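You operate a simulated robot arm through the tools that you are given. There is no shell and no other tool. Be economical: measure what you need, move in short steps, check, and stop when the job is done.

You are at the controls of a simulated two-armed robot. One attempt, no reset.

TASK
On the top of the long steel table, fold the yellow cloth in half, so that its two long edges meet.
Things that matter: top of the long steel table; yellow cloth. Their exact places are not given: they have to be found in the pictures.

It is judged by the outcome, as a careful person would: the job done as asked, and still so three seconds after it is handed in. It fails if anything else is knocked over, pushed out of place, dropped, spilled or broken. Flat cloth is picked up by pressing the open fingertips on it (5 to 10 N) and closing them slowly along it; thin cloth reads only 2 to 8 mm in the jaws.

THE ROBOT
Two 7-joint arms with two-finger parallel grippers on one trunk, on a base that drives. Base frame: it is fixed to the floor where the robot stands at the start and does not move with it; the origin is under the middle of the robot, x ahead of it, y to its left, z up; the surface under the hand at the start is at about z = 860. Readings come in mm, rad, newtons and seconds.
The left shoulder is at the start at [124, 171, 1162], the right one opposite. With the tool pointing down near the work surface each hand reaches from about 440 to 920 mm from the robot's upright axis, wherever it stands, measured 20 degrees to its own side. Places, roughly: top of the long steel table [700, -100, 900]. Payload 4.4 kg a hand.
The TCP of each hand is the grasp point between the finger pads, 23 mm short of the fingertips. In the tool frame z runs along the fingers and y along their closing line. The gripper opens to 94 mm. The fingers are 38 mm wide and 10 mm thick; the gripper's body (54 by 96 mm) begins 39 mm behind the TCP.
Orientation is that of the tool frame in the base frame, as a unit quaternion [x, y, z, w]. With the fingers straight down and closing along the base's y, the tool's x points along the base's -x, its y along +y and its z along -z.

THE INTERFACE
- The arms move only by the tool play_rows. It takes "left_plan", "right_plan" or both (then of equal length, played together; a hand with none holds still); each is a list of rows, each a list of 3 entries, a list of its own where there are three numbers: the shift along the base's x, y, z in cm, then the turn, a rotation vector about the base's x, y, z in rad, then the opening in per cent of the stroke, from 0 (shut) to 100 (fully open). In form: [[[tx, ty, tz], [ax, ay, az], grip], ...]. A call has 1 to 20 rows; each row is the pose to reach, as a shift and turn from the pose commanded when the call began. Each row takes 0.2 s and may step no farther than 50 mm and 0.15 rad from the row before; otherwise, or with a gripper value out of range, the whole call is refused. Where a pose cannot be reached the arm comes as near as it can. A force on the tool above 40 N (or 10 N above the force at the start of the call, whichever is more), or a blocked arm, ends the call early, and 0.2 s more pass. Each finger travels about 72 mm/s and halts on what it meets, pressing with about 28 N; the grip force reading is that of the motor and also rises with nothing between the fingers. The clock runs only during rows and for 0.2 s after the last one: add rows that repeat a pose to give the fingers time. The reply holds the time, the measured pose of the TCP, the force on the tool along the base axes, the opening and the grip force, in the units named above and with some noise, with the torque about the TCP (base axes, N m) and any sound that the robot's microphone picked up.
- Cameras (640 x 400 px; columns grow to the right, rows downward): "scene" is now at [236.1, -10.5, 1292.6]; the picture's right is [-0.13, -0.99, 0.00], its down [-0.67, 0.09, -0.74] and it looks along [0.73, -0.10, -0.67] (base axes); focal length 214 px, centre (320, 200). "left" rides on the left gripper at [86, -16, -74] in its tool frame; the picture's right is [0.18, 0.98, 0.00], its down [-0.58, 0.11, -0.81] and it looks along [-0.79, 0.15, 0.59] (tool axes); focal length 243 px, centre (320, 200). "right" rides on the right gripper at [86, 16, -74] in its tool frame; the picture's right is [-0.18, 0.98, 0.00], its down [-0.58, -0.11, -0.81] and it looks along [-0.79, -0.15, 0.59] (tool axes); focal length 243 px, centre (320, 200).
- snapshot(camera): a new picture of that camera. The clock stands still meanwhile.
- slide_trunk(by): slides the trunk up (or, below 0, down) by that many mm; the arms and the scene camera ride with it, the base frame stays. It gives what a move gives, with no picture.
- roll_base(legs): drives the robot by 1 to 6 legs, each [ahead, left, turn to the left] in mm, mm and rad, along the robot's own axes; the way and the turn of a leg run together, so that a leg with both is an arc; at most 1500 mm and 3.142 rad a leg. The arms and the cameras ride along, it lands a little off, and it stops where it bumps. It gives what a move gives.
- turn_head(pan, tilt): turns the head with the scene camera to pan (to the left, within 1.396 rad either way) and tilt (down, from -0.506 to 1.204), counted from straight ahead of the robot. It gives what a move gives.
- point_at(camera, pixels): for up to 12 pixels [column, row] of the newest picture of that camera ("zoom" is the newest enlarged one), the place [x, y, z] in the base frame of the surface seen there, good to about 2 mm. The clock stands still meanwhile.
- enlarge(camera, box): a new picture of the part [left, top, right, bottom] of that camera's present view, enlarged. The clock stands still meanwhile.
- hand_in(): hands the job in; it is judged then, once.

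Keep the steps short. Do not move on a guess: measure, check each grasp and each placing, and mend mistakes. In all there are 80 turns and 58 pictures (those below and enlarged ones count). Leave the grippers open and the arms clear of the work at the hand-in unless told otherwise, and finish with a single line.

The tools are called after "Request:" by a JSON object that holds its "name" and its "arguments". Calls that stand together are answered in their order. play_rows: Moves the arms, as the interface text tells. Its arguments: {"type":"object","properties":{"left_plan":{"type":"array"},"right_plan":{"type":"array"}},"required":[]} The other tools are called the same way: slide_trunk (by) slides the trunk up or down; roll_base (legs) drives the base; turn_head (pan, tilt) turns the head that bears the scene camera; snapshot (camera) takes a picture; point_at (camera, pixels) gives the place of the surface under pixels of a picture; enlarge (camera, box) takes an enlarged picture of a part of a camera's view; hand_in () hands the job in.

At the start:

```text
time_s: 0.0
left_tool_pos: [487.7, 205.4, 1000.6]
left_orientation: [-0.001, 1.0, 0.0, 0.0]
left_force: [0.7, -0.7, 0.1]
left_ft_torque: [0.02, -0.03, 0.0]
left_gripper_width: 94.1
left_grasp_force: 0.0
right_tool_pos: [565.1, -269.0, 1015.5]
right_orientation: [0.0, 1.0, 0.0, 0.0]
right_force: [0.3, -0.6, -1.1]
right_ft_torque: [-0.03, -0.01, 0.03]
right_gripper_width: 94.2
right_grasp_force: 0.1
trunk travel left (down, up): [-175.0, 213.0]
robot x, y, heading: [3.5, -1.8, -0.001]
head pan, tilt: [-0.134, 0.737]
```

scene: 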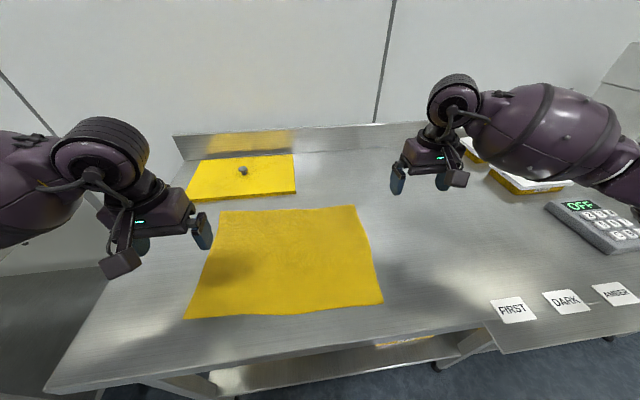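
right: 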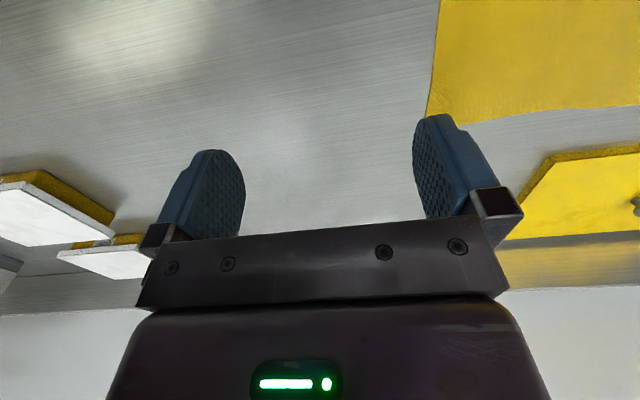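
left: 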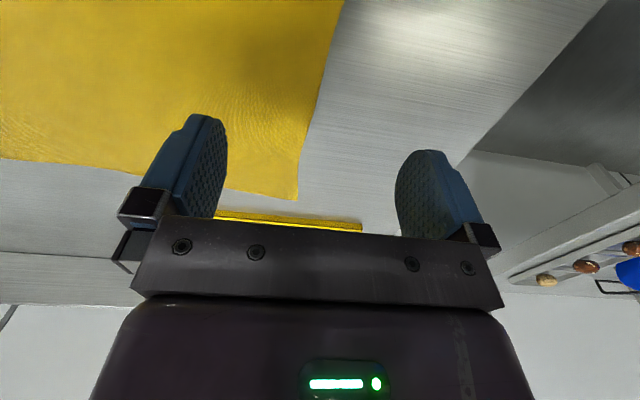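

The yellow cloth lies with corners near (221,211), (355,206), (383,302), (185,318). I measure corners, edges and the table.

Request:
{"name": "point_at", "arguments": {"camera": "scene", "pixels": [[223, 213], [353, 208], [380, 300], [188, 316], [290, 209], [290, 310], [208, 260], [370, 255], [290, 260], [420, 260], [240, 170], [150, 320]]}}

Request:
{"name": "enlarge", "arguments": {"camera": "scene", "box": [170, 140, 400, 330]}}

```text
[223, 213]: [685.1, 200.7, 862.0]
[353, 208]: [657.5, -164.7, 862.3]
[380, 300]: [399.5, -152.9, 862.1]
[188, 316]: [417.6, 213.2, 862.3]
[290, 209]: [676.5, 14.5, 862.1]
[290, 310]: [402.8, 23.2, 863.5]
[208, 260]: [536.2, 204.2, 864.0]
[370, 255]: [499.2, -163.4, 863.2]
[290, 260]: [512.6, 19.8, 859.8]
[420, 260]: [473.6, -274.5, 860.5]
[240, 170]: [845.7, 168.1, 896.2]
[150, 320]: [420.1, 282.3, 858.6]
```

```text
2.11 times, centred on (285, 235) of scene
```

zoom: 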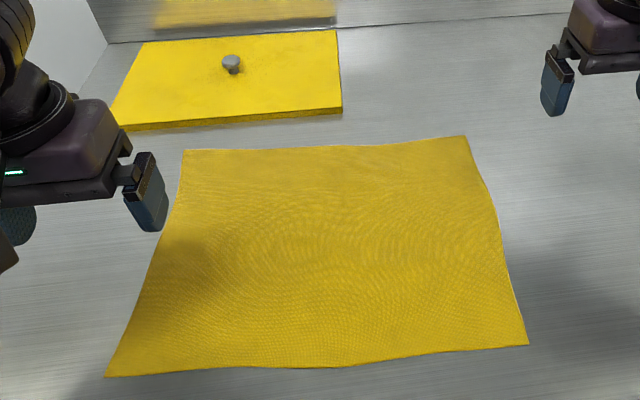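

The cloth is about 370 mm along y and 265 mm across x, turned by about 4°. I plan to fold the far long edge over onto the near one. First I measure the precise corners and the table's near edge.

Request:
{"name": "point_at", "arguments": {"camera": "zoom", "pixels": [[184, 152], [464, 138], [526, 343], [107, 375], [250, 149], [400, 143], [178, 175], [476, 175], [320, 366], [484, 190]]}}

Request:
{"name": "point_at", "arguments": {"camera": "scene", "pixels": [[290, 330], [290, 340], [290, 350], [290, 358], [400, 320], [400, 330], [400, 338], [150, 360], [150, 370]]}}

Request:
{"name": "roll_base", "arguments": {"legs": [[-130, 0, 0]]}}

```text
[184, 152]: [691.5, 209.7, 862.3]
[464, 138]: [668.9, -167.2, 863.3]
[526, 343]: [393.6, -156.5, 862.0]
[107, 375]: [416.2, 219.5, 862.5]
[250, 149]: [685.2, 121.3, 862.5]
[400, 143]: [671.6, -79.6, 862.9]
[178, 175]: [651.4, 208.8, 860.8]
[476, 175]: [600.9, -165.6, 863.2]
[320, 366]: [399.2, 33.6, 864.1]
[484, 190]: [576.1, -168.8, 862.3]
```

```text
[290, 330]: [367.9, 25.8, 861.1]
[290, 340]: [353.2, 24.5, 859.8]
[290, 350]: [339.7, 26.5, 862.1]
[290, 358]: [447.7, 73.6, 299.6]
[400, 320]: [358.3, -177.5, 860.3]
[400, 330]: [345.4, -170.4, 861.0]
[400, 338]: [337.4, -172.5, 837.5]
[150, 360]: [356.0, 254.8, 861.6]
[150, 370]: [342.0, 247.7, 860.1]
```

```text
time_s: 1.3
left_tool_pos: [359.6, 206.0, 1001.4]
left_orientation: [0.0, 1.0, 0.0, -0.001]
left_force: [-0.4, 0.0, 1.3]
left_ft_torque: [-0.02, -0.02, -0.02]
left_gripper_width: 93.8
left_grasp_force: 0.1
right_tool_pos: [435.5, -270.2, 1015.9]
right_orientation: [0.0, 1.0, 0.0, 0.0]
right_force: [-0.6, 0.2, 0.8]
right_ft_torque: [0.02, -0.01, 0.01]
right_gripper_width: 94.4
right_grasp_force: 0.1
trunk travel left (down, up): [-175.0, 213.0]
robot x, y, heading: [-133.1, -0.4, 0.002]
head pan, tilt: [-0.134, 0.737]
```

Table near edge is at x≈338, cloth corners at FL(692,211), FR(669,-168), NR(393,-157), NL(415,221). Next, both hands go above the far corners with fingers at about 50 mm, stopping above the cloth.

Request:
{"name": "play_rows", "arguments": {"left_plan": [[[4.2, -0.4, 0], [0, 0, 0], 90], [[8.4, -0.8, 0], [0, 0, 0], 80], [[12.6, -1.2, 0], [0, 0, 0], 70], [[16.8, -1.6, 0], [0, 0, 0], 60], [[21, -2, 0], [0, 0, 0], 53], [[25.2, -2.4, -1], [0, 0, 0], 53], [[29.4, -2.8, -3], [0, 0, 0], 53], [[33.5, -3, -5], [0, 0, 0], 53], [[33.5, -3, -7], [0, 0, 0], 53], [[33.5, -3, -8.6], [0, 0, 0], 53], [[33.5, -3, -8.6], [0, 0, 0], 53]], "right_plan": [[[3, 1.7, 0], [0, 0, 0], 90], [[6, 3.4, 0], [0, 0, 0], 80], [[9, 5.1, 0], [0, 0, 0], 70], [[12, 6.8, 0], [0, 0, 0], 60], [[15, 8.5, 0], [0, 0, 0], 53], [[18, 10.2, -1], [0, 0, 0], 53], [[21, 12, -3], [0, 0, 0], 53], [[24.05, 13.7, -5], [0, 0, 0], 53], [[24.05, 13.7, -7.5], [0, 0, 0], 53], [[24.05, 13.7, -10.1], [0, 0, 0], 53], [[24.05, 13.7, -10.1], [0, 0, 0], 53]]}}

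Request:
{"name": "snapshot", "arguments": {"camera": "scene"}}

Request:
{"name": "snapshot", "arguments": {"camera": "left"}}

Request:
{"name": "snapshot", "arguments": {"camera": "right"}}

```text
time_s: 3.7
left_tool_pos: [693.4, 174.5, 915.2]
left_orientation: [0.0, 1.0, 0.0, 0.0]
left_force: [0.0, -0.4, 0.5]
left_ft_torque: [0.02, 0.0, -0.01]
left_gripper_width: 49.6
left_grasp_force: 0.1
right_tool_pos: [675.0, -132.1, 915.2]
right_orientation: [0.0, 1.0, 0.0, 0.0]
right_force: [-0.5, -0.5, 0.4]
right_ft_torque: [-0.03, 0.02, -0.01]
right_gripper_width: 50.1
right_grasp_force: 0.1
trunk travel left (down, up): [-175.0, 213.0]
robot x, y, heading: [-126.9, 1.0, 0.001]
head pan, tilt: [-0.134, 0.737]
```

```text
53 pictures are left
```

scene: 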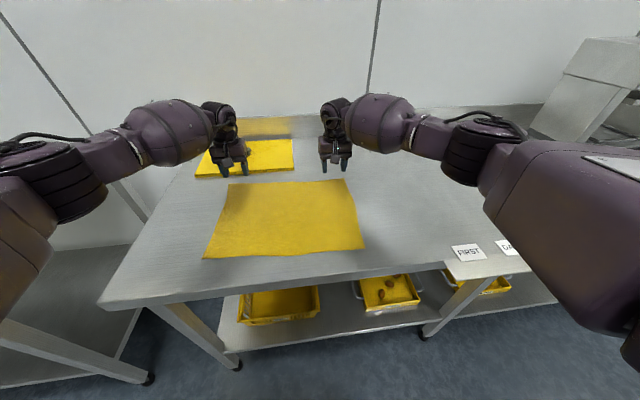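

```text
52 pictures are left
```

left: 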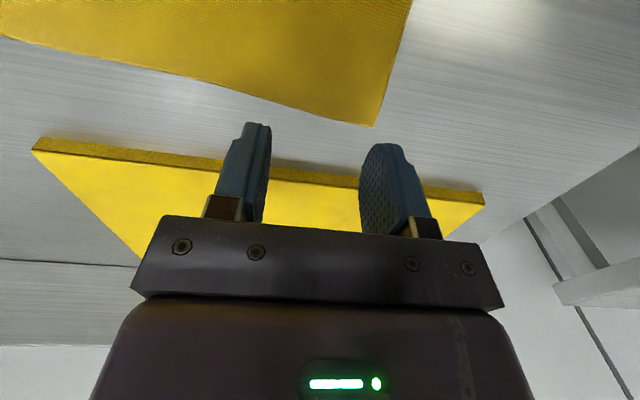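

```text
51 pictures are left
```

right: 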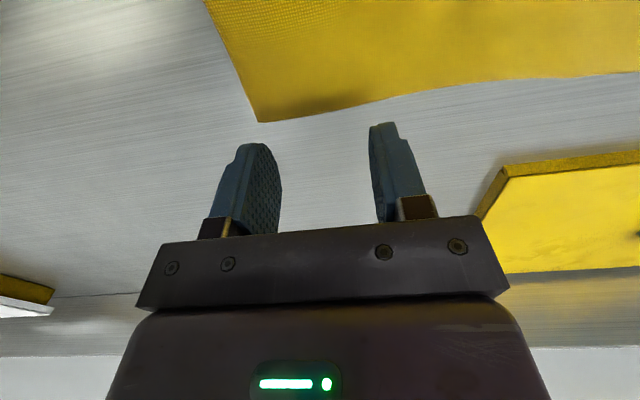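

The corner tips show at left (374,125) and right (258,121). I measure them.

Request:
{"name": "point_at", "arguments": {"camera": "left", "pixels": [[371, 122], [300, 105], [220, 82], [100, 50]]}}

Request:
{"name": "point_at", "arguments": {"camera": "right", "pixels": [[261, 118], [320, 107], [400, 93], [500, 80]]}}

```text
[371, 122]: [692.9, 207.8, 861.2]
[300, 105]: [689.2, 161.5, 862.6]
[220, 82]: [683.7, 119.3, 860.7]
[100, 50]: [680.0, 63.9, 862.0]
```

```text
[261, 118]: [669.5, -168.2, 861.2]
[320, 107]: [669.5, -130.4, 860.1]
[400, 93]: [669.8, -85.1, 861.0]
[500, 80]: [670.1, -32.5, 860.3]
```

Finger overlap on the cloth is about 15 mm on both sides, which is fine. Lowering 29 mm towards contact.

Request:
{"name": "play_rows", "arguments": {"left_plan": [[[0, 0, -1], [0, 0, 0], 53], [[0, 0, -2], [0, 0, 0], 53], [[0, 0, -2.6], [0, 0, 0], 53], [[0, 0, -2.9], [0, 0, 0], 53], [[0, 0, -2.9], [0, 0, 0], 53]], "right_plan": [[[0, 0, -1], [0, 0, 0], 53], [[0, 0, -2], [0, 0, 0], 53], [[0, 0, -2.6], [0, 0, 0], 53], [[0, 0, -2.9], [0, 0, 0], 53], [[0, 0, -2.9], [0, 0, 0], 53]]}}

```text
time_s: 4.9
left_tool_pos: [693.2, 176.0, 885.4]
left_orientation: [0.0, 1.0, 0.0, 0.0]
left_force: [0.2, -0.7, -0.4]
left_ft_torque: [-0.02, 0.01, 0.0]
left_gripper_width: 49.7
left_grasp_force: 0.0
right_tool_pos: [675.4, -132.8, 885.4]
right_orientation: [0.0, 1.0, 0.0, 0.0]
right_force: [-0.1, 0.6, 0.1]
right_ft_torque: [-0.02, 0.06, 0.01]
right_gripper_width: 49.7
right_grasp_force: 0.0
trunk travel left (down, up): [-175.0, 213.0]
robot x, y, heading: [-132.1, -1.5, -0.004]
head pan, tilt: [-0.134, 0.737]
```

No contact yet. I go down 2 mm more.

Request:
{"name": "play_rows", "arguments": {"left_plan": [[[0, 0, -0.1], [0, 0, 0], 53], [[0, 0, -0.2], [0, 0, 0], 53], [[0, 0, -0.2], [0, 0, 0], 53]], "right_plan": [[[0, 0, -0.1], [0, 0, 0], 53], [[0, 0, -0.2], [0, 0, 0], 53], [[0, 0, -0.2], [0, 0, 0], 53]]}}

```text
time_s: 5.7
left_tool_pos: [693.6, 176.2, 885.1]
left_orientation: [0.0, 1.0, 0.001, 0.001]
left_force: [-0.6, 0.3, 1.2]
left_ft_torque: [0.04, 0.01, 0.01]
left_gripper_width: 50.0
left_grasp_force: 0.2
right_tool_pos: [675.1, -131.8, 885.1]
right_orientation: [-0.001, 1.0, 0.0, 0.001]
right_force: [0.1, -0.2, 4.7]
right_ft_torque: [-0.04, 0.08, 0.01]
right_gripper_width: 49.5
right_grasp_force: 0.1
trunk travel left (down, up): [-175.0, 213.0]
robot x, y, heading: [-130.4, 3.4, 0.001]
head pan, tilt: [-0.134, 0.737]
```

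Contact begins (1.2 N left, 4.7 N right). I press slightly more: left 2 mm, right 1 mm.

Request:
{"name": "play_rows", "arguments": {"left_plan": [[[0, 0, -0.1], [0, 0, 0], 53], [[0, 0, -0.15], [0, 0, 0], 53], [[0, 0, -0.15], [0, 0, 0], 53]], "right_plan": [[[0, 0, -0.05], [0, 0, 0], 53], [[0, 0, -0.08], [0, 0, 0], 53], [[0, 0, -0.08], [0, 0, 0], 53]]}}

```text
time_s: 6.5
left_tool_pos: [693.0, 175.2, 884.4]
left_orientation: [0.0, 1.0, 0.0, 0.002]
left_force: [1.5, -0.4, 7.8]
left_ft_torque: [0.02, 0.06, -0.02]
left_gripper_width: 50.0
left_grasp_force: 0.2
right_tool_pos: [676.9, -132.3, 884.0]
right_orientation: [0.0, 1.0, 0.0, 0.002]
right_force: [1.2, -0.3, 9.6]
right_ft_torque: [-0.09, 0.1, 0.01]
right_gripper_width: 49.8
right_grasp_force: 0.1
trunk travel left (down, up): [-175.0, 213.0]
robot x, y, heading: [-127.9, -0.5, 0.002]
head pan, tilt: [-0.134, 0.737]
```

Pressing at 8–10 N. I close slowly, shifting each hand inward so the inner finger stays still and the corner side is drawn in.

Request:
{"name": "play_rows", "arguments": {"left_plan": [[[0, -0.15, 0], [0, 0, 0], 50], [[0, -0.3, 0], [0, 0, 0], 47], [[0, -0.45, 0], [0, 0, 0], 44], [[0, -0.6, 0], [0, 0, 0], 41], [[0, -0.75, 0], [0, 0, 0], 37], [[0, -0.9, 0], [0, 0, 0], 34], [[0, -1.05, 0], [0, 0, 0], 31], [[0, -1.2, 0], [0, 0, 0], 28], [[0, -1.35, 0], [0, 0, 0], 25], [[0, -1.5, 0], [0, 0, 0], 21], [[0, -1.65, 0], [0, 0, 0], 18], [[0, -1.8, 0], [0, 0, 0], 15], [[0, -1.95, 0], [0, 0, 0], 12], [[0, -2.1, 0], [0, 0, 0], 8], [[0, -2.2, 0], [0, 0, 0], 4], [[0, -2.2, 0], [0, 0, 0], 0], [[0, -2.2, 0], [0, 0, 0], 0]], "right_plan": [[[0, 0.15, 0], [0, 0, 0], 50], [[0, 0.3, 0], [0, 0, 0], 47], [[0, 0.45, 0], [0, 0, 0], 44], [[0, 0.6, 0], [0, 0, 0], 41], [[0, 0.75, 0], [0, 0, 0], 37], [[0, 0.9, 0], [0, 0, 0], 34], [[0, 1.05, 0], [0, 0, 0], 31], [[0, 1.2, 0], [0, 0, 0], 28], [[0, 1.35, 0], [0, 0, 0], 25], [[0, 1.5, 0], [0, 0, 0], 21], [[0, 1.65, 0], [0, 0, 0], 18], [[0, 1.8, 0], [0, 0, 0], 15], [[0, 1.95, 0], [0, 0, 0], 12], [[0, 2.1, 0], [0, 0, 0], 8], [[0, 2.2, 0], [0, 0, 0], 4], [[0, 2.2, 0], [0, 0, 0], 0], [[0, 2.2, 0], [0, 0, 0], 0]]}}

Request:
{"name": "snapshot", "arguments": {"camera": "left"}}

Request:
{"name": "snapshot", "arguments": {"camera": "right"}}

```text
time_s: 10.1
left_tool_pos: [692.5, 153.0, 885.1]
left_orientation: [0.0, 1.0, -0.001, 0.002]
left_force: [0.5, 1.3, 14.4]
left_ft_torque: [0.02, 0.12, -0.03]
left_gripper_width: 2.3
left_grasp_force: 27.9
right_tool_pos: [675.3, -110.5, 883.9]
right_orientation: [0.0, 1.0, 0.0, 0.002]
right_force: [-0.3, -2.6, 13.9]
right_ft_torque: [-0.09, 0.19, 0.04]
right_gripper_width: 5.7
right_grasp_force: 28.3
trunk travel left (down, up): [-175.0, 213.0]
robot x, y, heading: [-127.0, 2.7, -0.002]
head pan, tilt: [-0.134, 0.737]
```

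```text
50 pictures are left
```

left: 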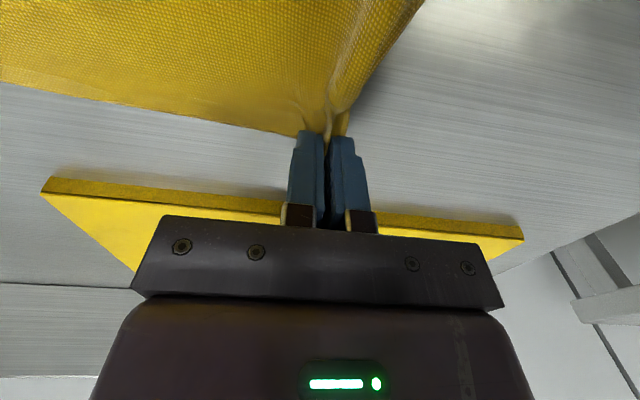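

```text
49 pictures are left
```

right: 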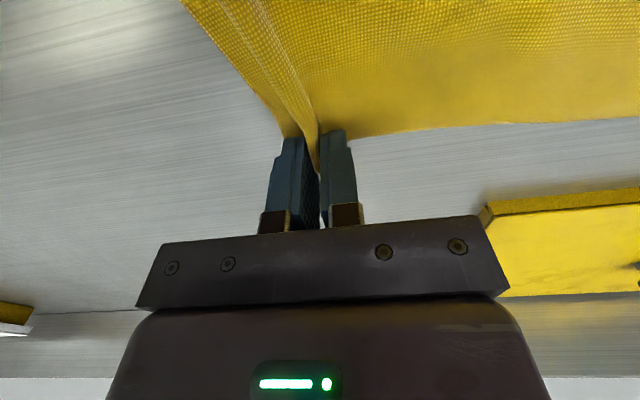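

Both have a pinch (2.3 mm and 5.7 mm). I test by lifting 50 mm and looking.

Request:
{"name": "play_rows", "arguments": {"left_plan": [[[-0.3, 0, 1], [0, 0, 0], 0], [[-0.6, 0, 2], [0, 0, 0], 0], [[-1, 0, 3], [0, 0, 0], 0], [[-1.5, 0, 4], [0, 0, 0], 0], [[-2, 0, 5], [0, 0, 0], 0]], "right_plan": [[[-0.3, 0, 1], [0, 0, 0], 0], [[-0.6, 0, 2], [0, 0, 0], 0], [[-1, 0, 3], [0, 0, 0], 0], [[-1.5, 0, 4], [0, 0, 0], 0], [[-2, 0, 5], [0, 0, 0], 0]]}}

Request:
{"name": "enlarge", "arguments": {"camera": "scene", "box": [180, 90, 400, 290]}}

Request:
{"name": "snapshot", "arguments": {"camera": "left"}}

```text
time_s: 11.3
left_tool_pos: [672.9, 154.1, 932.5]
left_orientation: [0.0, 1.0, 0.001, 0.0]
left_force: [-1.0, 0.2, 0.3]
left_ft_torque: [0.01, -0.03, 0.01]
left_gripper_width: 2.4
left_grasp_force: 27.8
right_tool_pos: [655.1, -110.3, 933.0]
right_orientation: [0.001, 1.0, 0.0, 0.0]
right_force: [-1.2, 0.3, -0.5]
right_ft_torque: [0.02, 0.03, 0.02]
right_gripper_width: 5.4
right_grasp_force: 28.0
trunk travel left (down, up): [-175.0, 213.0]
robot x, y, heading: [-128.1, 0.3, 0.002]
head pan, tilt: [-0.134, 0.737]
```

```text
2.00 times, centred on (290, 190) of scene
```

zoom: 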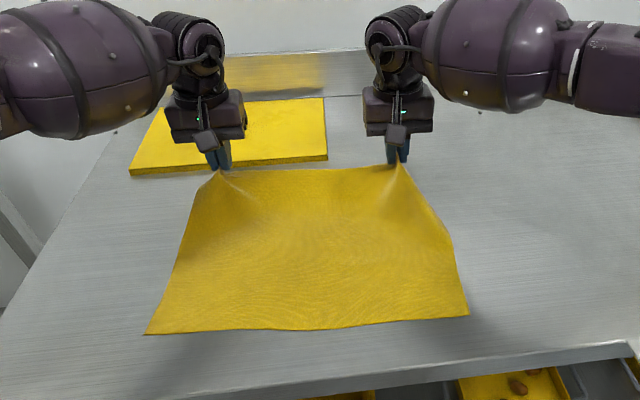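

```text
47 pictures are left
```

left: 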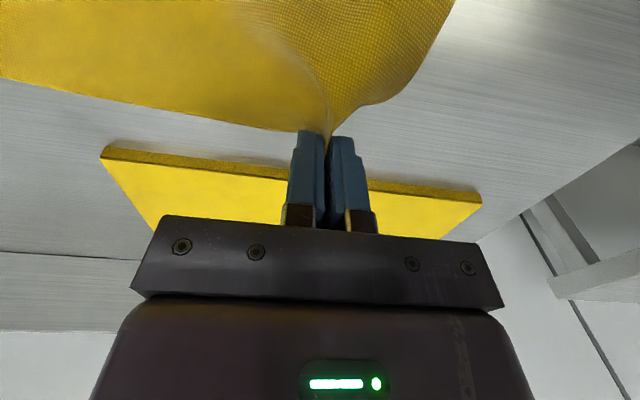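

Both corners hold. Now I carry the far edge on an arc toward the near edge, tilting the fingers forward as I go; first half, then check.

Request:
{"name": "play_rows", "arguments": {"left_plan": [[[-0.8, 0, 1.8], [0, -0.03, 0], 0], [[-1.7, 0.1, 3.4], [0, -0.06, 0], 0], [[-3.2, 0.1, 4.8], [0, -0.12, 0], 0], [[-5, 0.2, 6], [0, -0.18, 0], 0], [[-6.9, 0.3, 6.9], [0, -0.24, 0], 0], [[-8.9, 0.4, 7.4], [0, -0.3, 0], 0], [[-11, 0.4, 7.8], [0, -0.36, 0], 0], [[-13.1, 0.5, 7.8], [0, -0.42, 0], 0], [[-15.1, 0.6, 7.5], [0, -0.48, 0], 0]], "right_plan": [[[-0.8, 0, 1.8], [0, -0.03, 0], 0], [[-1.7, 0.1, 3.4], [0, -0.06, 0], 0], [[-3.2, 0.1, 4.8], [0, -0.12, 0], 0], [[-5, 0.2, 6], [0, -0.18, 0], 0], [[-6.9, 0.3, 6.9], [0, -0.24, 0], 0], [[-8.9, 0.4, 7.4], [0, -0.3, 0], 0], [[-11, 0.4, 7.8], [0, -0.36, 0], 0], [[-13.1, 0.5, 7.8], [0, -0.42, 0], 0], [[-15.1, 0.6, 7.5], [0, -0.48, 0], 0]]}}

Request:
{"name": "enlarge", "arguments": {"camera": "scene", "box": [160, 90, 420, 300]}}

```text
time_s: 13.3
left_tool_pos: [522.0, 159.2, 1007.8]
left_orientation: [0.0, 0.971, 0.0, 0.239]
left_force: [-0.8, -0.3, -0.1]
left_ft_torque: [0.01, -0.02, 0.01]
left_gripper_width: 2.3
left_grasp_force: 28.1
right_tool_pos: [505.5, -105.0, 1006.7]
right_orientation: [0.0, 0.971, 0.001, 0.239]
right_force: [-0.1, 0.6, -0.5]
right_ft_torque: [0.01, 0.01, 0.05]
right_gripper_width: 5.5
right_grasp_force: 28.0
trunk travel left (down, up): [-175.0, 213.0]
robot x, y, heading: [-127.9, -1.2, -0.002]
head pan, tilt: [-0.134, 0.737]
```

```text
1.90 times, centred on (290, 195) of scene
```

zoom: 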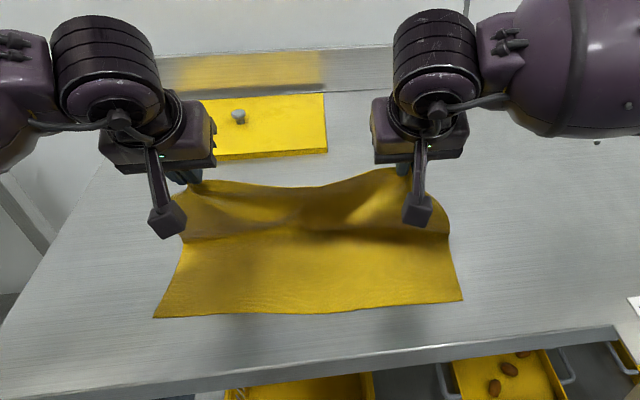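

The near half hasn't moved and the cloth hangs nicely. I continue the second half of the arc, stopping about 15 mm above the laying height.

Request:
{"name": "play_rows", "arguments": {"left_plan": [[[-2, 0.1, -0.6], [0, -0.06, 0], 0], [[-3.9, 0.1, -1.5], [0, -0.12, 0], 0], [[-5.5, 0.2, -2.6], [0, -0.18, 0], 0], [[-7, 0.2, -3.9], [0, -0.24, 0], 0], [[-8.2, 0.3, -5.5], [0, -0.3, 0], 0], [[-9, 0.3, -6.9], [0, -0.36, 0], 0], [[-9.6, 0.4, -8.5], [0, -0.42, 0], 0], [[-10, 0.4, -10], [0, -0.42, 0], 0]], "right_plan": [[[-2, 0.1, -0.6], [0, -0.06, 0], 0], [[-3.9, 0.1, -1.5], [0, -0.12, 0], 0], [[-5.5, 0.2, -2.6], [0, -0.18, 0], 0], [[-7, 0.2, -3.9], [0, -0.24, 0], 0], [[-8.2, 0.3, -5.5], [0, -0.3, 0], 0], [[-9, 0.3, -6.9], [0, -0.36, 0], 0], [[-9.6, 0.4, -8.5], [0, -0.42, 0], 0], [[-10, 0.4, -10], [0, -0.42, 0], 0]]}}

Request:
{"name": "turn_head", "arguments": {"pan": 0.0, "tilt": 0.95}}

Request:
{"name": "snapshot", "arguments": {"camera": "scene"}}

Request:
{"name": "snapshot", "arguments": {"camera": "left"}}

Request:
{"name": "snapshot", "arguments": {"camera": "right"}}

```text
time_s: 15.1
left_tool_pos: [429.3, 162.9, 930.2]
left_orientation: [0.0, 0.907, 0.0, 0.422]
left_force: [-0.2, 0.2, 0.3]
left_ft_torque: [0.01, 0.01, -0.02]
left_gripper_width: 2.6
left_grasp_force: 28.3
left hand out of reach, approached as far as the arm can: row 7, 8
right_tool_pos: [405.3, -100.2, 906.0]
right_orientation: [0.0, 0.9, 0.0, 0.436]
right_force: [0.4, 0.6, 0.0]
right_ft_torque: [0.0, -0.02, 0.0]
right_gripper_width: 5.7
right_grasp_force: 28.2
trunk travel left (down, up): [-175.0, 213.0]
robot x, y, heading: [-128.7, 2.6, -0.002]
head pan, tilt: [-0.134, 0.737]
```

```text
time_s: 15.8
left_tool_pos: [429.9, 162.9, 929.6]
left_orientation: [0.001, 0.907, -0.001, 0.421]
left_force: [0.6, 0.0, -0.4]
left_ft_torque: [0.01, 0.03, 0.03]
left_gripper_width: 2.4
left_grasp_force: 27.9
right_tool_pos: [406.3, -100.4, 906.3]
right_orientation: [0.0, 0.9, 0.0, 0.435]
right_force: [0.5, 0.4, -0.6]
right_ft_torque: [-0.01, 0.0, 0.0]
right_gripper_width: 5.5
right_grasp_force: 27.8
trunk travel left (down, up): [-175.0, 213.0]
robot x, y, heading: [-128.8, 0.2, -0.0]
head pan, tilt: [0.0, 0.949]
```

```text
45 pictures are left
```

scene: 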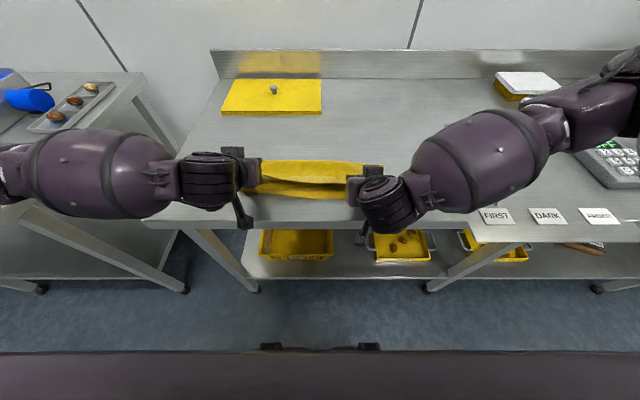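

```text
44 pictures are left
```

left: 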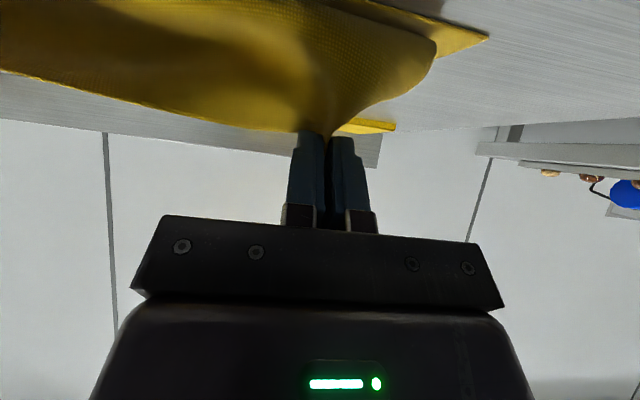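

```text
43 pictures are left
```

right: 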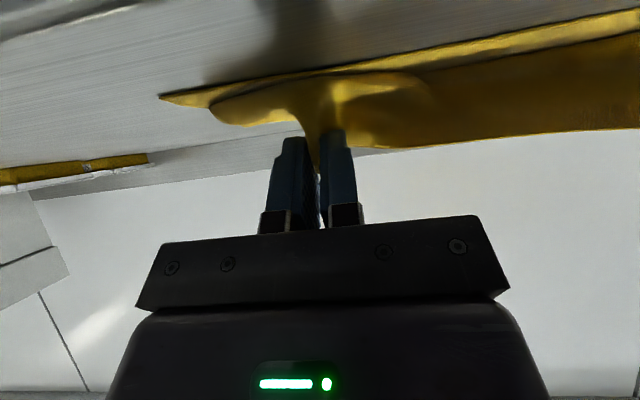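

The left arm ran out of reach 23 mm high (it is too folded up). I move both hands 70 mm forward again along the arc, then roll the base back 70 mm so that the hands return to the same place with more room.

Request:
{"name": "play_rows", "arguments": {"left_plan": [[[1, 0, 1.5], [0, 0, 0], 0], [[2.5, 0, 2.5], [0, 0, 0], 0], [[4, 0, 3], [0, 0, 0], 0], [[5.5, 0, 3], [0, 0, 0], 0], [[7, 0, 3], [0, 0, 0], 0]], "right_plan": [[[1, 0, 1.5], [0, 0, 0], 0], [[2.5, 0, 2.5], [0, 0, 0], 0], [[4, 0, 3], [0, 0, 0], 0], [[5.5, 0, 3], [0, 0, 0], 0], [[7, 0, 3], [0, 0, 0], 0]]}}

Request:
{"name": "roll_base", "arguments": {"legs": [[-70, 0, 0]]}}

Request:
{"name": "snapshot", "arguments": {"camera": "scene"}}

```text
time_s: 17.0
left_tool_pos: [500.1, 162.6, 959.1]
left_orientation: [0.0, 0.901, 0.001, 0.435]
left_force: [0.0, 0.1, -0.5]
left_ft_torque: [-0.01, -0.03, 0.03]
left_gripper_width: 2.4
left_grasp_force: 28.5
right_tool_pos: [475.3, -100.4, 936.9]
right_orientation: [0.0, 0.901, 0.0, 0.435]
right_force: [0.0, -0.1, -0.7]
right_ft_torque: [0.0, 0.0, 0.04]
right_gripper_width: 5.5
right_grasp_force: 27.8
trunk travel left (down, up): [-175.0, 213.0]
robot x, y, heading: [-130.6, -1.2, -0.001]
head pan, tilt: [0.0, 0.949]
```

```text
time_s: 18.0
left_tool_pos: [428.7, 163.3, 959.6]
left_orientation: [0.0, 0.9, 0.001, 0.435]
left_force: [-0.2, 0.3, 0.3]
left_ft_torque: [-0.03, -0.01, -0.03]
left_gripper_width: 2.4
left_grasp_force: 28.0
right_tool_pos: [404.9, -99.8, 936.9]
right_orientation: [-0.001, 0.901, 0.0, 0.434]
right_force: [-0.1, -0.1, -0.2]
right_ft_torque: [0.0, 0.0, -0.03]
right_gripper_width: 5.4
right_grasp_force: 28.4
trunk travel left (down, up): [-175.0, 213.0]
robot x, y, heading: [-204.3, -1.6, -0.001]
head pan, tilt: [0.0, 0.949]
```

```text
42 pictures are left
```

scene: 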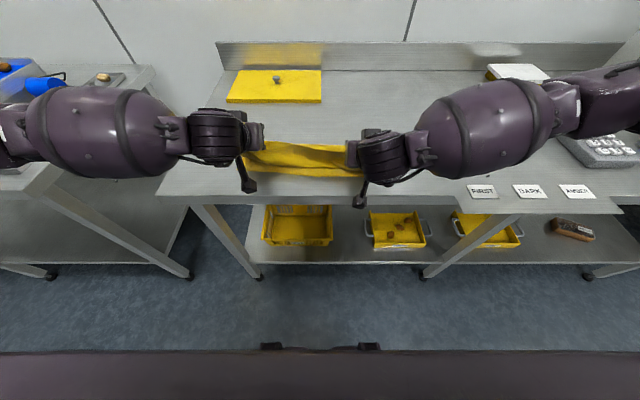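

Now I check the near edge of the cloth before lowering.

Request:
{"name": "enlarge", "arguments": {"camera": "scene", "box": [210, 100, 410, 225]}}

Request:
{"name": "snapshot", "arguments": {"camera": "left"}}

Request:
{"name": "snapshot", "arguments": {"camera": "right"}}

```text
3.20 times, centred on (310, 162) of scene
```

zoom: 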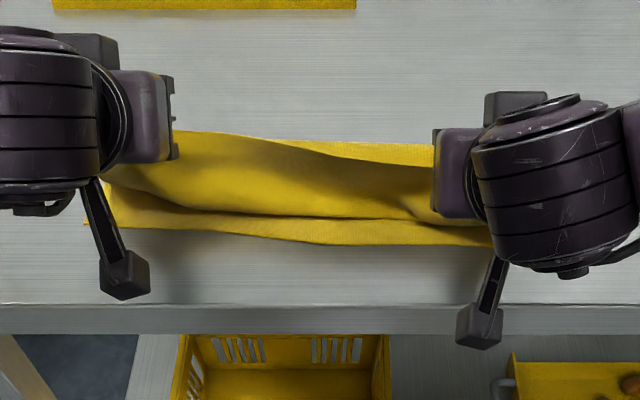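

```text
40 pictures are left
```

left: 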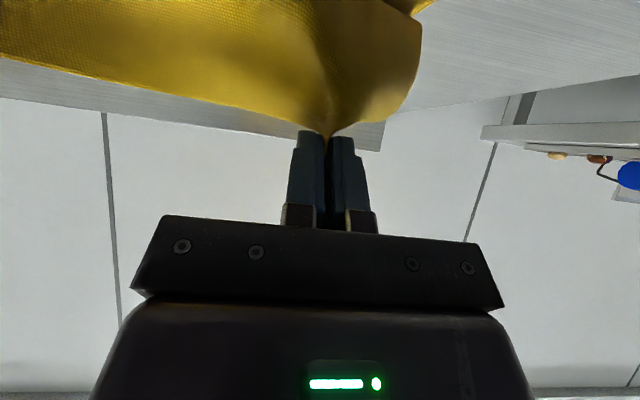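

```text
39 pictures are left
```

right: 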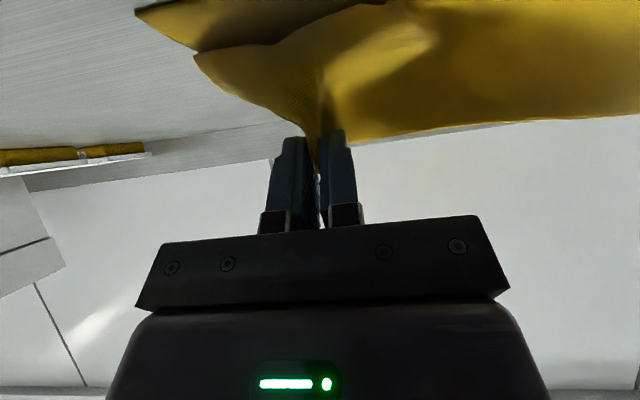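

Request:
{"name": "point_at", "arguments": {"camera": "zoom", "pixels": [[92, 222], [200, 226], [310, 240], [400, 241], [485, 243], [250, 211], [400, 217], [200, 135], [300, 145], [420, 148]]}}

```text
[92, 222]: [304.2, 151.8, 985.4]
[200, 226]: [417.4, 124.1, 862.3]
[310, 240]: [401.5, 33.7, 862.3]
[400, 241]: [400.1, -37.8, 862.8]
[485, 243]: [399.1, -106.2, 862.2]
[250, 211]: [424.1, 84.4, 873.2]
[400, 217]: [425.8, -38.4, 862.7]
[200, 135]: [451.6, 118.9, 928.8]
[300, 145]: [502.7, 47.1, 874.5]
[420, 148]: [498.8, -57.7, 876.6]
```

The near edge is unmoved (x≈417…399). I lower both hands onto it: left to x 424, right to x 406, TCP z ≈ 896.

Request:
{"name": "play_rows", "arguments": {"left_plan": [[[-0.1, 0, -1.3], [0, 0, 0], 0], [[-0.2, 0, -2.6], [0, 0, 0], 0], [[-0.3, 0, -3.9], [0, 0, 0], 0], [[-0.4, 0, -5.2], [0, 0, 0], 0], [[-0.4, 0, -6], [0, 0, 0], 0], [[-0.4, 0, -6.3], [0, 0, 0], 0], [[-0.4, 0, -6.3], [0, 0, 0], 0]], "right_plan": [[[0, 0, -0.8], [0, 0, 0], 0], [[0, 0, -1.6], [0, 0, 0], 0], [[0, 0, -2.4], [0, 0, 0], 0], [[0, 0, -3.2], [0, 0, 0], 0], [[0, 0, -3.8], [0, 0, 0], 0], [[0, 0, -4.1], [0, 0, 0], 0], [[0, 0, -4.1], [0, 0, 0], 0]]}}

Request:
{"name": "snapshot", "arguments": {"camera": "left"}}

Request:
{"name": "snapshot", "arguments": {"camera": "right"}}

Request:
{"name": "enlarge", "arguments": {"camera": "scene", "box": [210, 100, 410, 225]}}

```text
time_s: 19.6
left_tool_pos: [426.0, 164.9, 896.3]
left_orientation: [-0.001, 0.9, 0.001, 0.435]
left_force: [-0.4, -0.5, 1.4]
left_ft_torque: [0.01, 0.0, -0.02]
left_gripper_width: 2.3
left_grasp_force: 28.0
right_tool_pos: [406.3, -100.2, 895.2]
right_orientation: [0.001, 0.901, 0.0, 0.435]
right_force: [0.6, -0.4, -0.2]
right_ft_torque: [-0.01, 0.02, 0.04]
right_gripper_width: 5.1
right_grasp_force: 27.7
trunk travel left (down, up): [-175.0, 213.0]
robot x, y, heading: [-198.7, -1.8, -0.004]
head pan, tilt: [0.0, 0.949]
```

```text
38 pictures are left
```

left: 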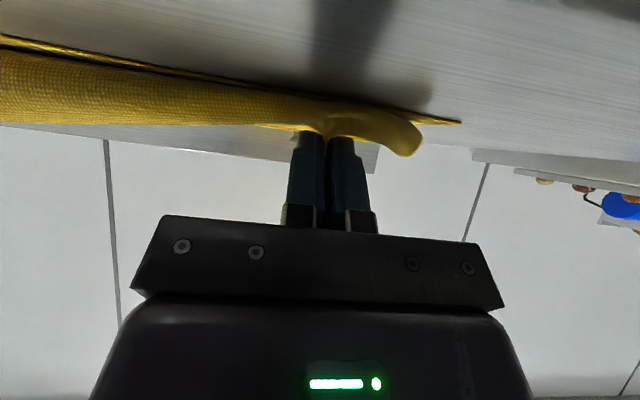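

```text
37 pictures are left
```

right: 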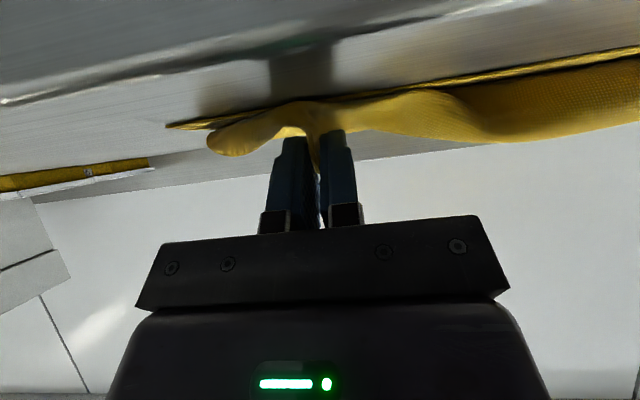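

```text
3.20 times, centred on (310, 162) of scene
```

zoom: 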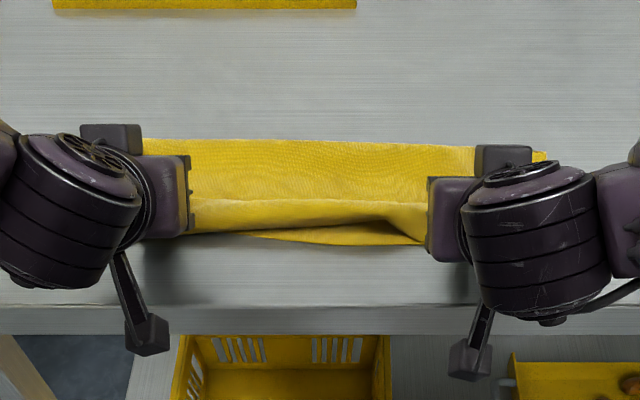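

Cloth lies along the near edge. Both hands now open slowly to about 50 mm, spreading the bunched corners, without moving otherwise.

Request:
{"name": "play_rows", "arguments": {"left_plan": [[[0, 0, -0.2], [0, 0, 0], 0], [[0, 0, -0.2], [0, 0, 0], 8], [[0, 0, -0.2], [0, 0, 0], 16], [[0, 0, -0.2], [0, 0, 0], 24], [[0, 0, -0.2], [0, 0, 0], 32], [[0, 0, -0.2], [0, 0, 0], 40], [[0, 0, -0.2], [0, 0, 0], 50], [[0, 0, -0.2], [0, 0, 0], 55], [[0, 0, -0.2], [0, 0, 0], 55]], "right_plan": [[[0, 0, -0.2], [0, 0, 0], 0], [[0, 0, -0.2], [0, 0, 0], 8], [[0, 0, -0.2], [0, 0, 0], 16], [[0, 0, -0.2], [0, 0, 0], 24], [[0, 0, -0.2], [0, 0, 0], 32], [[0, 0, -0.2], [0, 0, 0], 40], [[0, 0, -0.2], [0, 0, 0], 50], [[0, 0, -0.2], [0, 0, 0], 55], [[0, 0, -0.2], [0, 0, 0], 55]]}}

Request:
{"name": "snapshot", "arguments": {"camera": "left"}}

Request:
{"name": "snapshot", "arguments": {"camera": "right"}}

```text
time_s: 21.6
left_tool_pos: [426.4, 163.1, 894.0]
left_orientation: [-0.001, 0.901, 0.001, 0.434]
left_force: [0.0, 0.1, -0.2]
left_ft_torque: [-0.01, 0.01, -0.01]
left_gripper_width: 51.7
left_grasp_force: 0.1
right_tool_pos: [406.8, -100.5, 893.2]
right_orientation: [-0.001, 0.9, 0.0, 0.436]
right_force: [-0.5, 0.4, -0.9]
right_ft_torque: [0.0, -0.01, 0.03]
right_gripper_width: 51.6
right_grasp_force: 0.0
trunk travel left (down, up): [-175.0, 213.0]
robot x, y, heading: [-197.3, -2.4, -0.002]
head pan, tilt: [0.0, 0.949]
```

```text
35 pictures are left
```

left: 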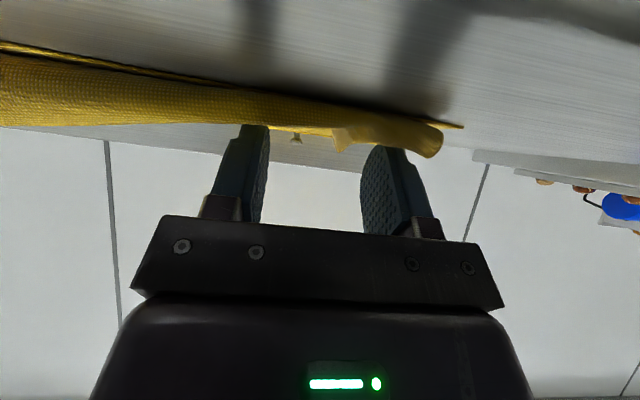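

```text
34 pictures are left
```

right: 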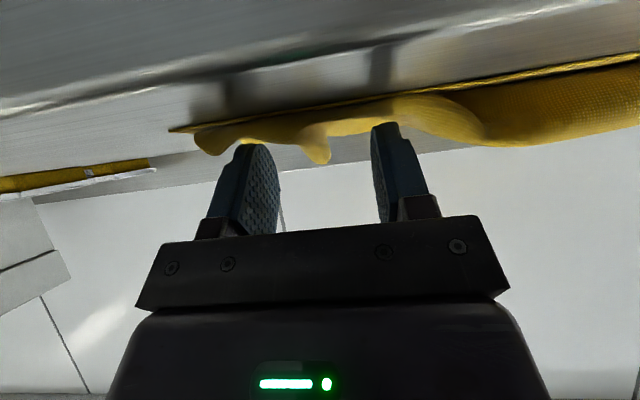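

Released. I withdraw both hands back along the finger direction, up and toward the robot.

Request:
{"name": "play_rows", "arguments": {"left_plan": [[[-0.8, 0, 0.8], [0, 0, 0], 55], [[-2, 0, 2], [0, 0, 0], 55], [[-4, 0, 4.5], [0, 0.1, 0], 55], [[-5, 0.5, 8], [0, 0.22, 0], 60], [[-5, 2, 12], [0, 0.35, 0], 60], [[-5, 5, 15], [0, 0.48, 0], 60], [[-5, 9, 17], [0, 0.6, 0], 60], [[-5, 13, 18], [0, 0.74, 0], 60], [[-5, 17, 18], [0, 0.88, 0], 60]], "right_plan": [[[-0.8, 0, 0.8], [0, 0, 0], 55], [[-2, 0, 2], [0, 0, 0], 55], [[-4, 0, 4.5], [0, 0.1, 0], 55], [[-5, -0.5, 8], [0, 0.22, 0], 60], [[-5, -2, 12], [0, 0.35, 0], 60], [[-5, -5, 15], [0, 0.48, 0], 60], [[-5, -9, 17], [0, 0.6, 0], 60], [[-5, -13, 18], [0, 0.74, 0], 60], [[-5, -17, 18], [0, 0.88, 0], 60]]}}

Request:
{"name": "enlarge", "arguments": {"camera": "scene", "box": [210, 90, 430, 228]}}

```text
time_s: 23.6
left_tool_pos: [374.6, 333.5, 1075.3]
left_orientation: [0.001, 1.0, 0.0, 0.009]
left_force: [-0.2, -0.2, -0.5]
left_ft_torque: [-0.03, -0.02, -0.01]
left_gripper_width: 56.4
left_grasp_force: 0.2
right_tool_pos: [356.2, -271.3, 1073.7]
right_orientation: [-0.001, 1.0, 0.0, 0.008]
right_force: [-0.3, 1.0, -0.1]
right_ft_torque: [0.01, 0.01, 0.0]
right_gripper_width: 56.5
right_grasp_force: 0.0
trunk travel left (down, up): [-175.0, 213.0]
robot x, y, heading: [-197.3, -0.1, 0.0]
head pan, tilt: [0.0, 0.949]
```

```text
2.90 times, centred on (320, 159) of scene
```

zoom: 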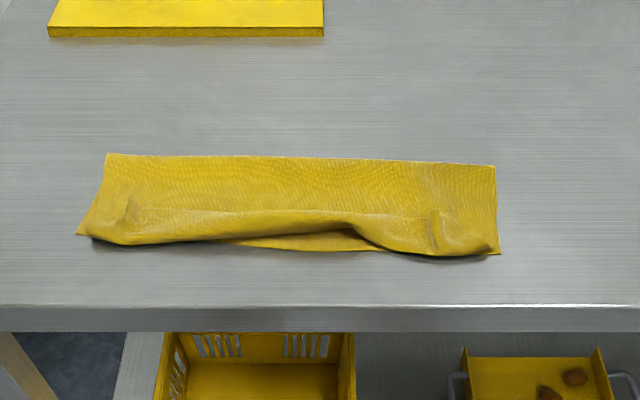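

The fold is mostly good; the front upper edge looks puffed and in the middle set back. I measure it.

Request:
{"name": "point_at", "arguments": {"camera": "zoom", "pixels": [[130, 240], [180, 238], [230, 232], [300, 226], [350, 226], [380, 244], [430, 252], [470, 250], [300, 249], [78, 235], [498, 252], [300, 160]]}}

Request:
{"name": "enlarge", "arguments": {"camera": "scene", "box": [230, 135, 330, 185]}}

Request:
{"name": "enlarge", "arguments": {"camera": "scene", "box": [310, 135, 390, 185]}}

```text
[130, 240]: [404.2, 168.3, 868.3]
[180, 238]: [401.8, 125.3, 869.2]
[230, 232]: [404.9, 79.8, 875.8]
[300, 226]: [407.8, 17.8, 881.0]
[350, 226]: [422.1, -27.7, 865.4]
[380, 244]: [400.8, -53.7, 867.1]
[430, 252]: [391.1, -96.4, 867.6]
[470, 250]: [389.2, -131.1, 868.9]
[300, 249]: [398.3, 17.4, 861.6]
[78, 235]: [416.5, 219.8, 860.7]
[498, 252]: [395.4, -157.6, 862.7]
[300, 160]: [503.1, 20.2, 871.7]
```

```text
6.40 times, centred on (280, 160) of scene
```

zoom: 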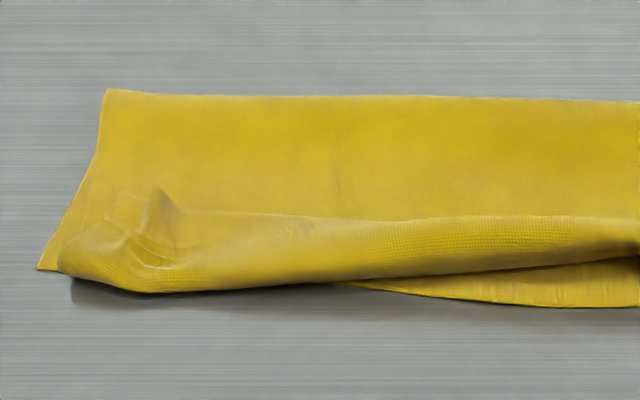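

```text
8.00 times, centred on (350, 160) of scene
```

zoom: 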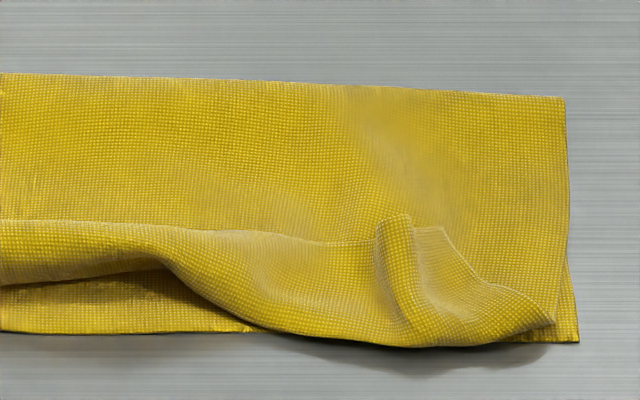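

The upper edge is curled back on top as a flap (its edge is the line at about row 218–240), because the fold line settled at x≈508 rather than ≈545. I will re-grasp the upper edge at the two standing puckers and redo the arc tauter. Measure the puckers first.

Request:
{"name": "point_at", "arguments": {"camera": "zoom", "pixels": [[395, 218], [382, 250], [395, 260], [410, 260], [430, 230], [440, 270], [480, 280], [550, 322], [320, 242], [200, 232], [100, 223], [300, 86]]}}

Request:
{"name": "enlarge", "arguments": {"camera": "scene", "box": [230, 145, 294, 185]}}

```text
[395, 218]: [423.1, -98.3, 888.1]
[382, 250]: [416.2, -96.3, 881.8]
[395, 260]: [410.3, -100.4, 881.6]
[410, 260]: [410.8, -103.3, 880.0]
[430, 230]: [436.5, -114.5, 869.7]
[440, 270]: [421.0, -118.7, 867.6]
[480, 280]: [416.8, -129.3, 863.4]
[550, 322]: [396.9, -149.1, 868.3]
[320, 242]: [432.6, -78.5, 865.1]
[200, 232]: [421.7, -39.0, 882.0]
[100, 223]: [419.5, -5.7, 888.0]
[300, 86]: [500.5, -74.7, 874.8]
```

```text
10.00 times, centred on (262, 165) of scene
```

zoom: 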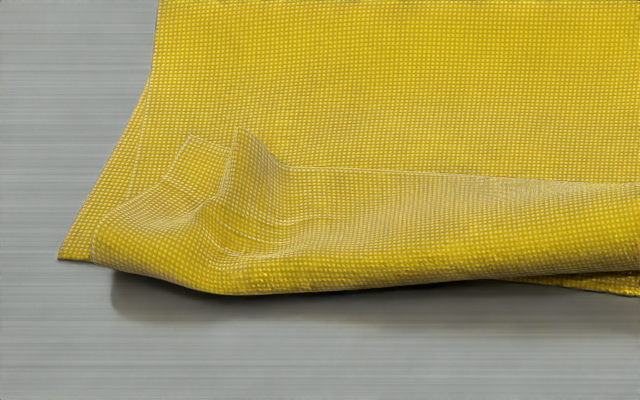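

Request:
{"name": "point_at", "arguments": {"camera": "zoom", "pixels": [[238, 133], [245, 165], [225, 175], [205, 190], [190, 140], [150, 190], [97, 240], [290, 172], [400, 180], [600, 188], [265, 200], [200, 20]]}}

Request:
{"name": "turn_head", "arguments": {"pan": 0.0, "tilt": 0.75}}

```text
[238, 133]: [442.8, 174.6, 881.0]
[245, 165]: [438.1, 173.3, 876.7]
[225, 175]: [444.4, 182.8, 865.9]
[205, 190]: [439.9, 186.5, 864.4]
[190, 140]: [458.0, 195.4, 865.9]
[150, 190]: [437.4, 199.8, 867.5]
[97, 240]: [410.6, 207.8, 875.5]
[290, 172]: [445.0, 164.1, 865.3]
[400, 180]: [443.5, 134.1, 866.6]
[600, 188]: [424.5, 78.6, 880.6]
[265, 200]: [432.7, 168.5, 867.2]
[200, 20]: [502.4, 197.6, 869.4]
```

```text
time_s: 24.4
left_tool_pos: [373.4, 332.2, 1075.7]
left_orientation: [0.0, 1.0, 0.0, 0.011]
left_force: [0.1, -0.8, 0.4]
left_ft_torque: [0.0, -0.01, -0.04]
left_gripper_width: 56.4
left_grasp_force: 0.0
right_tool_pos: [355.6, -268.1, 1074.4]
right_orientation: [0.0, 1.0, 0.0, 0.01]
right_force: [-0.2, -0.4, 0.0]
right_ft_torque: [0.05, -0.02, -0.02]
right_gripper_width: 56.4
right_grasp_force: 0.0
trunk travel left (down, up): [-175.0, 213.0]
robot x, y, heading: [-201.5, 2.8, 0.001]
head pan, tilt: [0.0, 0.75]
```

Left pucker: edge at (443,174,881); right pucker: edge at (423,-98,888). I move both hands above them, fingers straddling the ridges in y.

Request:
{"name": "play_rows", "arguments": {"left_plan": [[[1.9, -4, 0], [0, 0.02, 0], 48], [[3.7, -8, -2], [0, 0.02, 0], 48], [[5.6, -12, -5], [0, 0.02, 0], 48], [[7.4, -15.7, -8], [0, 0.02, 0], 48], [[7.4, -15.7, -12], [0, 0.02, 0], 48], [[7.4, -15.7, -15.5], [0, 0.02, 0], 48], [[7.4, -15.7, -15.5], [0, 0.02, 0], 48]], "right_plan": [[[1.8, 4, 0], [0, 0.02, 0], 48], [[3.6, 8, -2], [0, 0.02, 0], 48], [[5.4, 12.4, -5], [0, 0.02, 0], 48], [[7.1, 16.8, -8], [0, 0.02, 0], 48], [[7.1, 16.8, -12], [0, 0.02, 0], 48], [[7.1, 16.8, -15], [0, 0.02, 0], 48], [[7.1, 16.8, -15], [0, 0.02, 0], 48]]}}

Request:
{"name": "snapshot", "arguments": {"camera": "left"}}

Request:
{"name": "snapshot", "arguments": {"camera": "right"}}

```text
refused: row 3 steps farther than a row can; nothing moved
```

```text
29 pictures are left
```

left: 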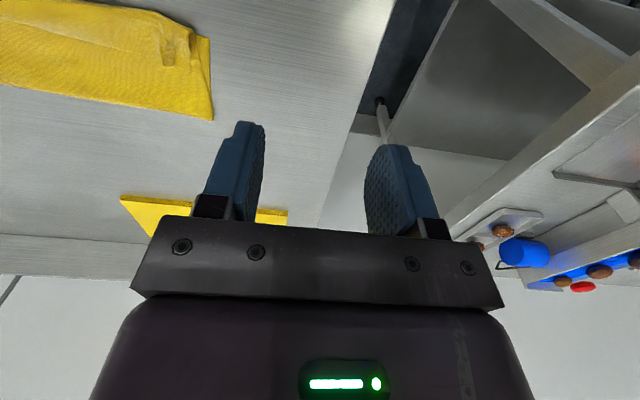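

```text
28 pictures are left
```

right: 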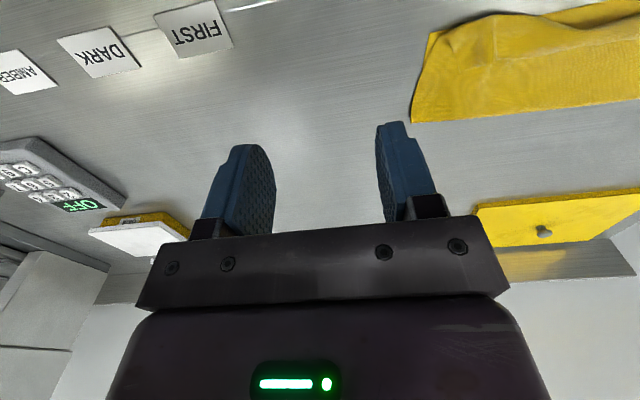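

Refused for too long a step; I use smaller steps.

Request:
{"name": "play_rows", "arguments": {"left_plan": [[[1.5, -3.2, 0], [0, 0.02, 0], 48], [[3, -6.4, 0], [0, 0.02, 0], 48], [[4.5, -9.6, -1.5], [0, 0.02, 0], 48], [[6, -12.8, -3.5], [0, 0.02, 0], 48], [[7.4, -15.7, -6], [0, 0.02, 0], 48], [[7.4, -15.7, -10], [0, 0.02, 0], 48], [[7.4, -15.7, -13.5], [0, 0.02, 0], 48], [[7.4, -15.7, -15.5], [0, 0.02, 0], 48], [[7.4, -15.7, -15.5], [0, 0.02, 0], 48]], "right_plan": [[[1.5, 3.4, 0], [0, 0.02, 0], 48], [[3, 6.8, 0], [0, 0.02, 0], 48], [[4.5, 10.2, -1.5], [0, 0.02, 0], 48], [[6, 13.6, -3.5], [0, 0.02, 0], 48], [[7.1, 16.8, -6], [0, 0.02, 0], 48], [[7.1, 16.8, -10], [0, 0.02, 0], 48], [[7.1, 16.8, -13], [0, 0.02, 0], 48], [[7.1, 16.8, -15], [0, 0.02, 0], 48], [[7.1, 16.8, -15], [0, 0.02, 0], 48]]}}

Request:
{"name": "snapshot", "arguments": {"camera": "left"}}

Request:
{"name": "snapshot", "arguments": {"camera": "right"}}

```text
time_s: 26.4
left_tool_pos: [450.0, 176.7, 918.2]
left_orientation: [0.0, 1.0, 0.0, 0.0]
left_force: [0.2, -1.5, -0.1]
left_ft_torque: [-0.03, -0.03, 0.0]
left_gripper_width: 45.3
left_grasp_force: 0.1
right_tool_pos: [425.3, -102.4, 923.7]
right_orientation: [0.0, 1.0, 0.0, 0.0]
right_force: [-0.1, -0.2, 0.3]
right_ft_torque: [-0.01, 0.01, 0.0]
right_gripper_width: 45.2
right_grasp_force: 0.2
trunk travel left (down, up): [-175.0, 213.0]
robot x, y, heading: [-198.9, -2.1, -0.0]
head pan, tilt: [0.0, 0.75]
```

```text
27 pictures are left
```

left: 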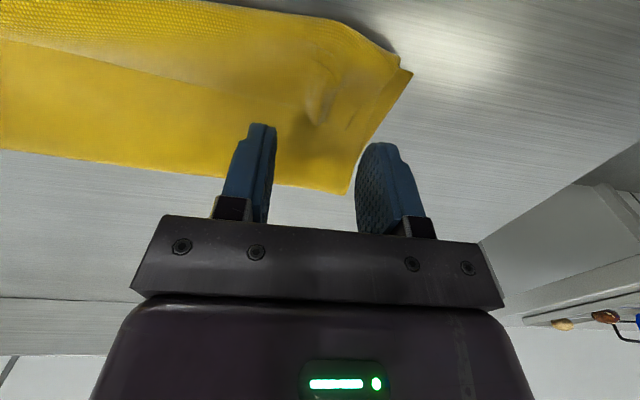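

```text
26 pictures are left
```

right: 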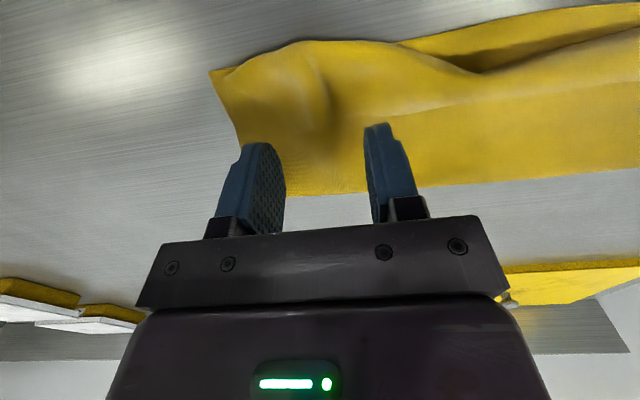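

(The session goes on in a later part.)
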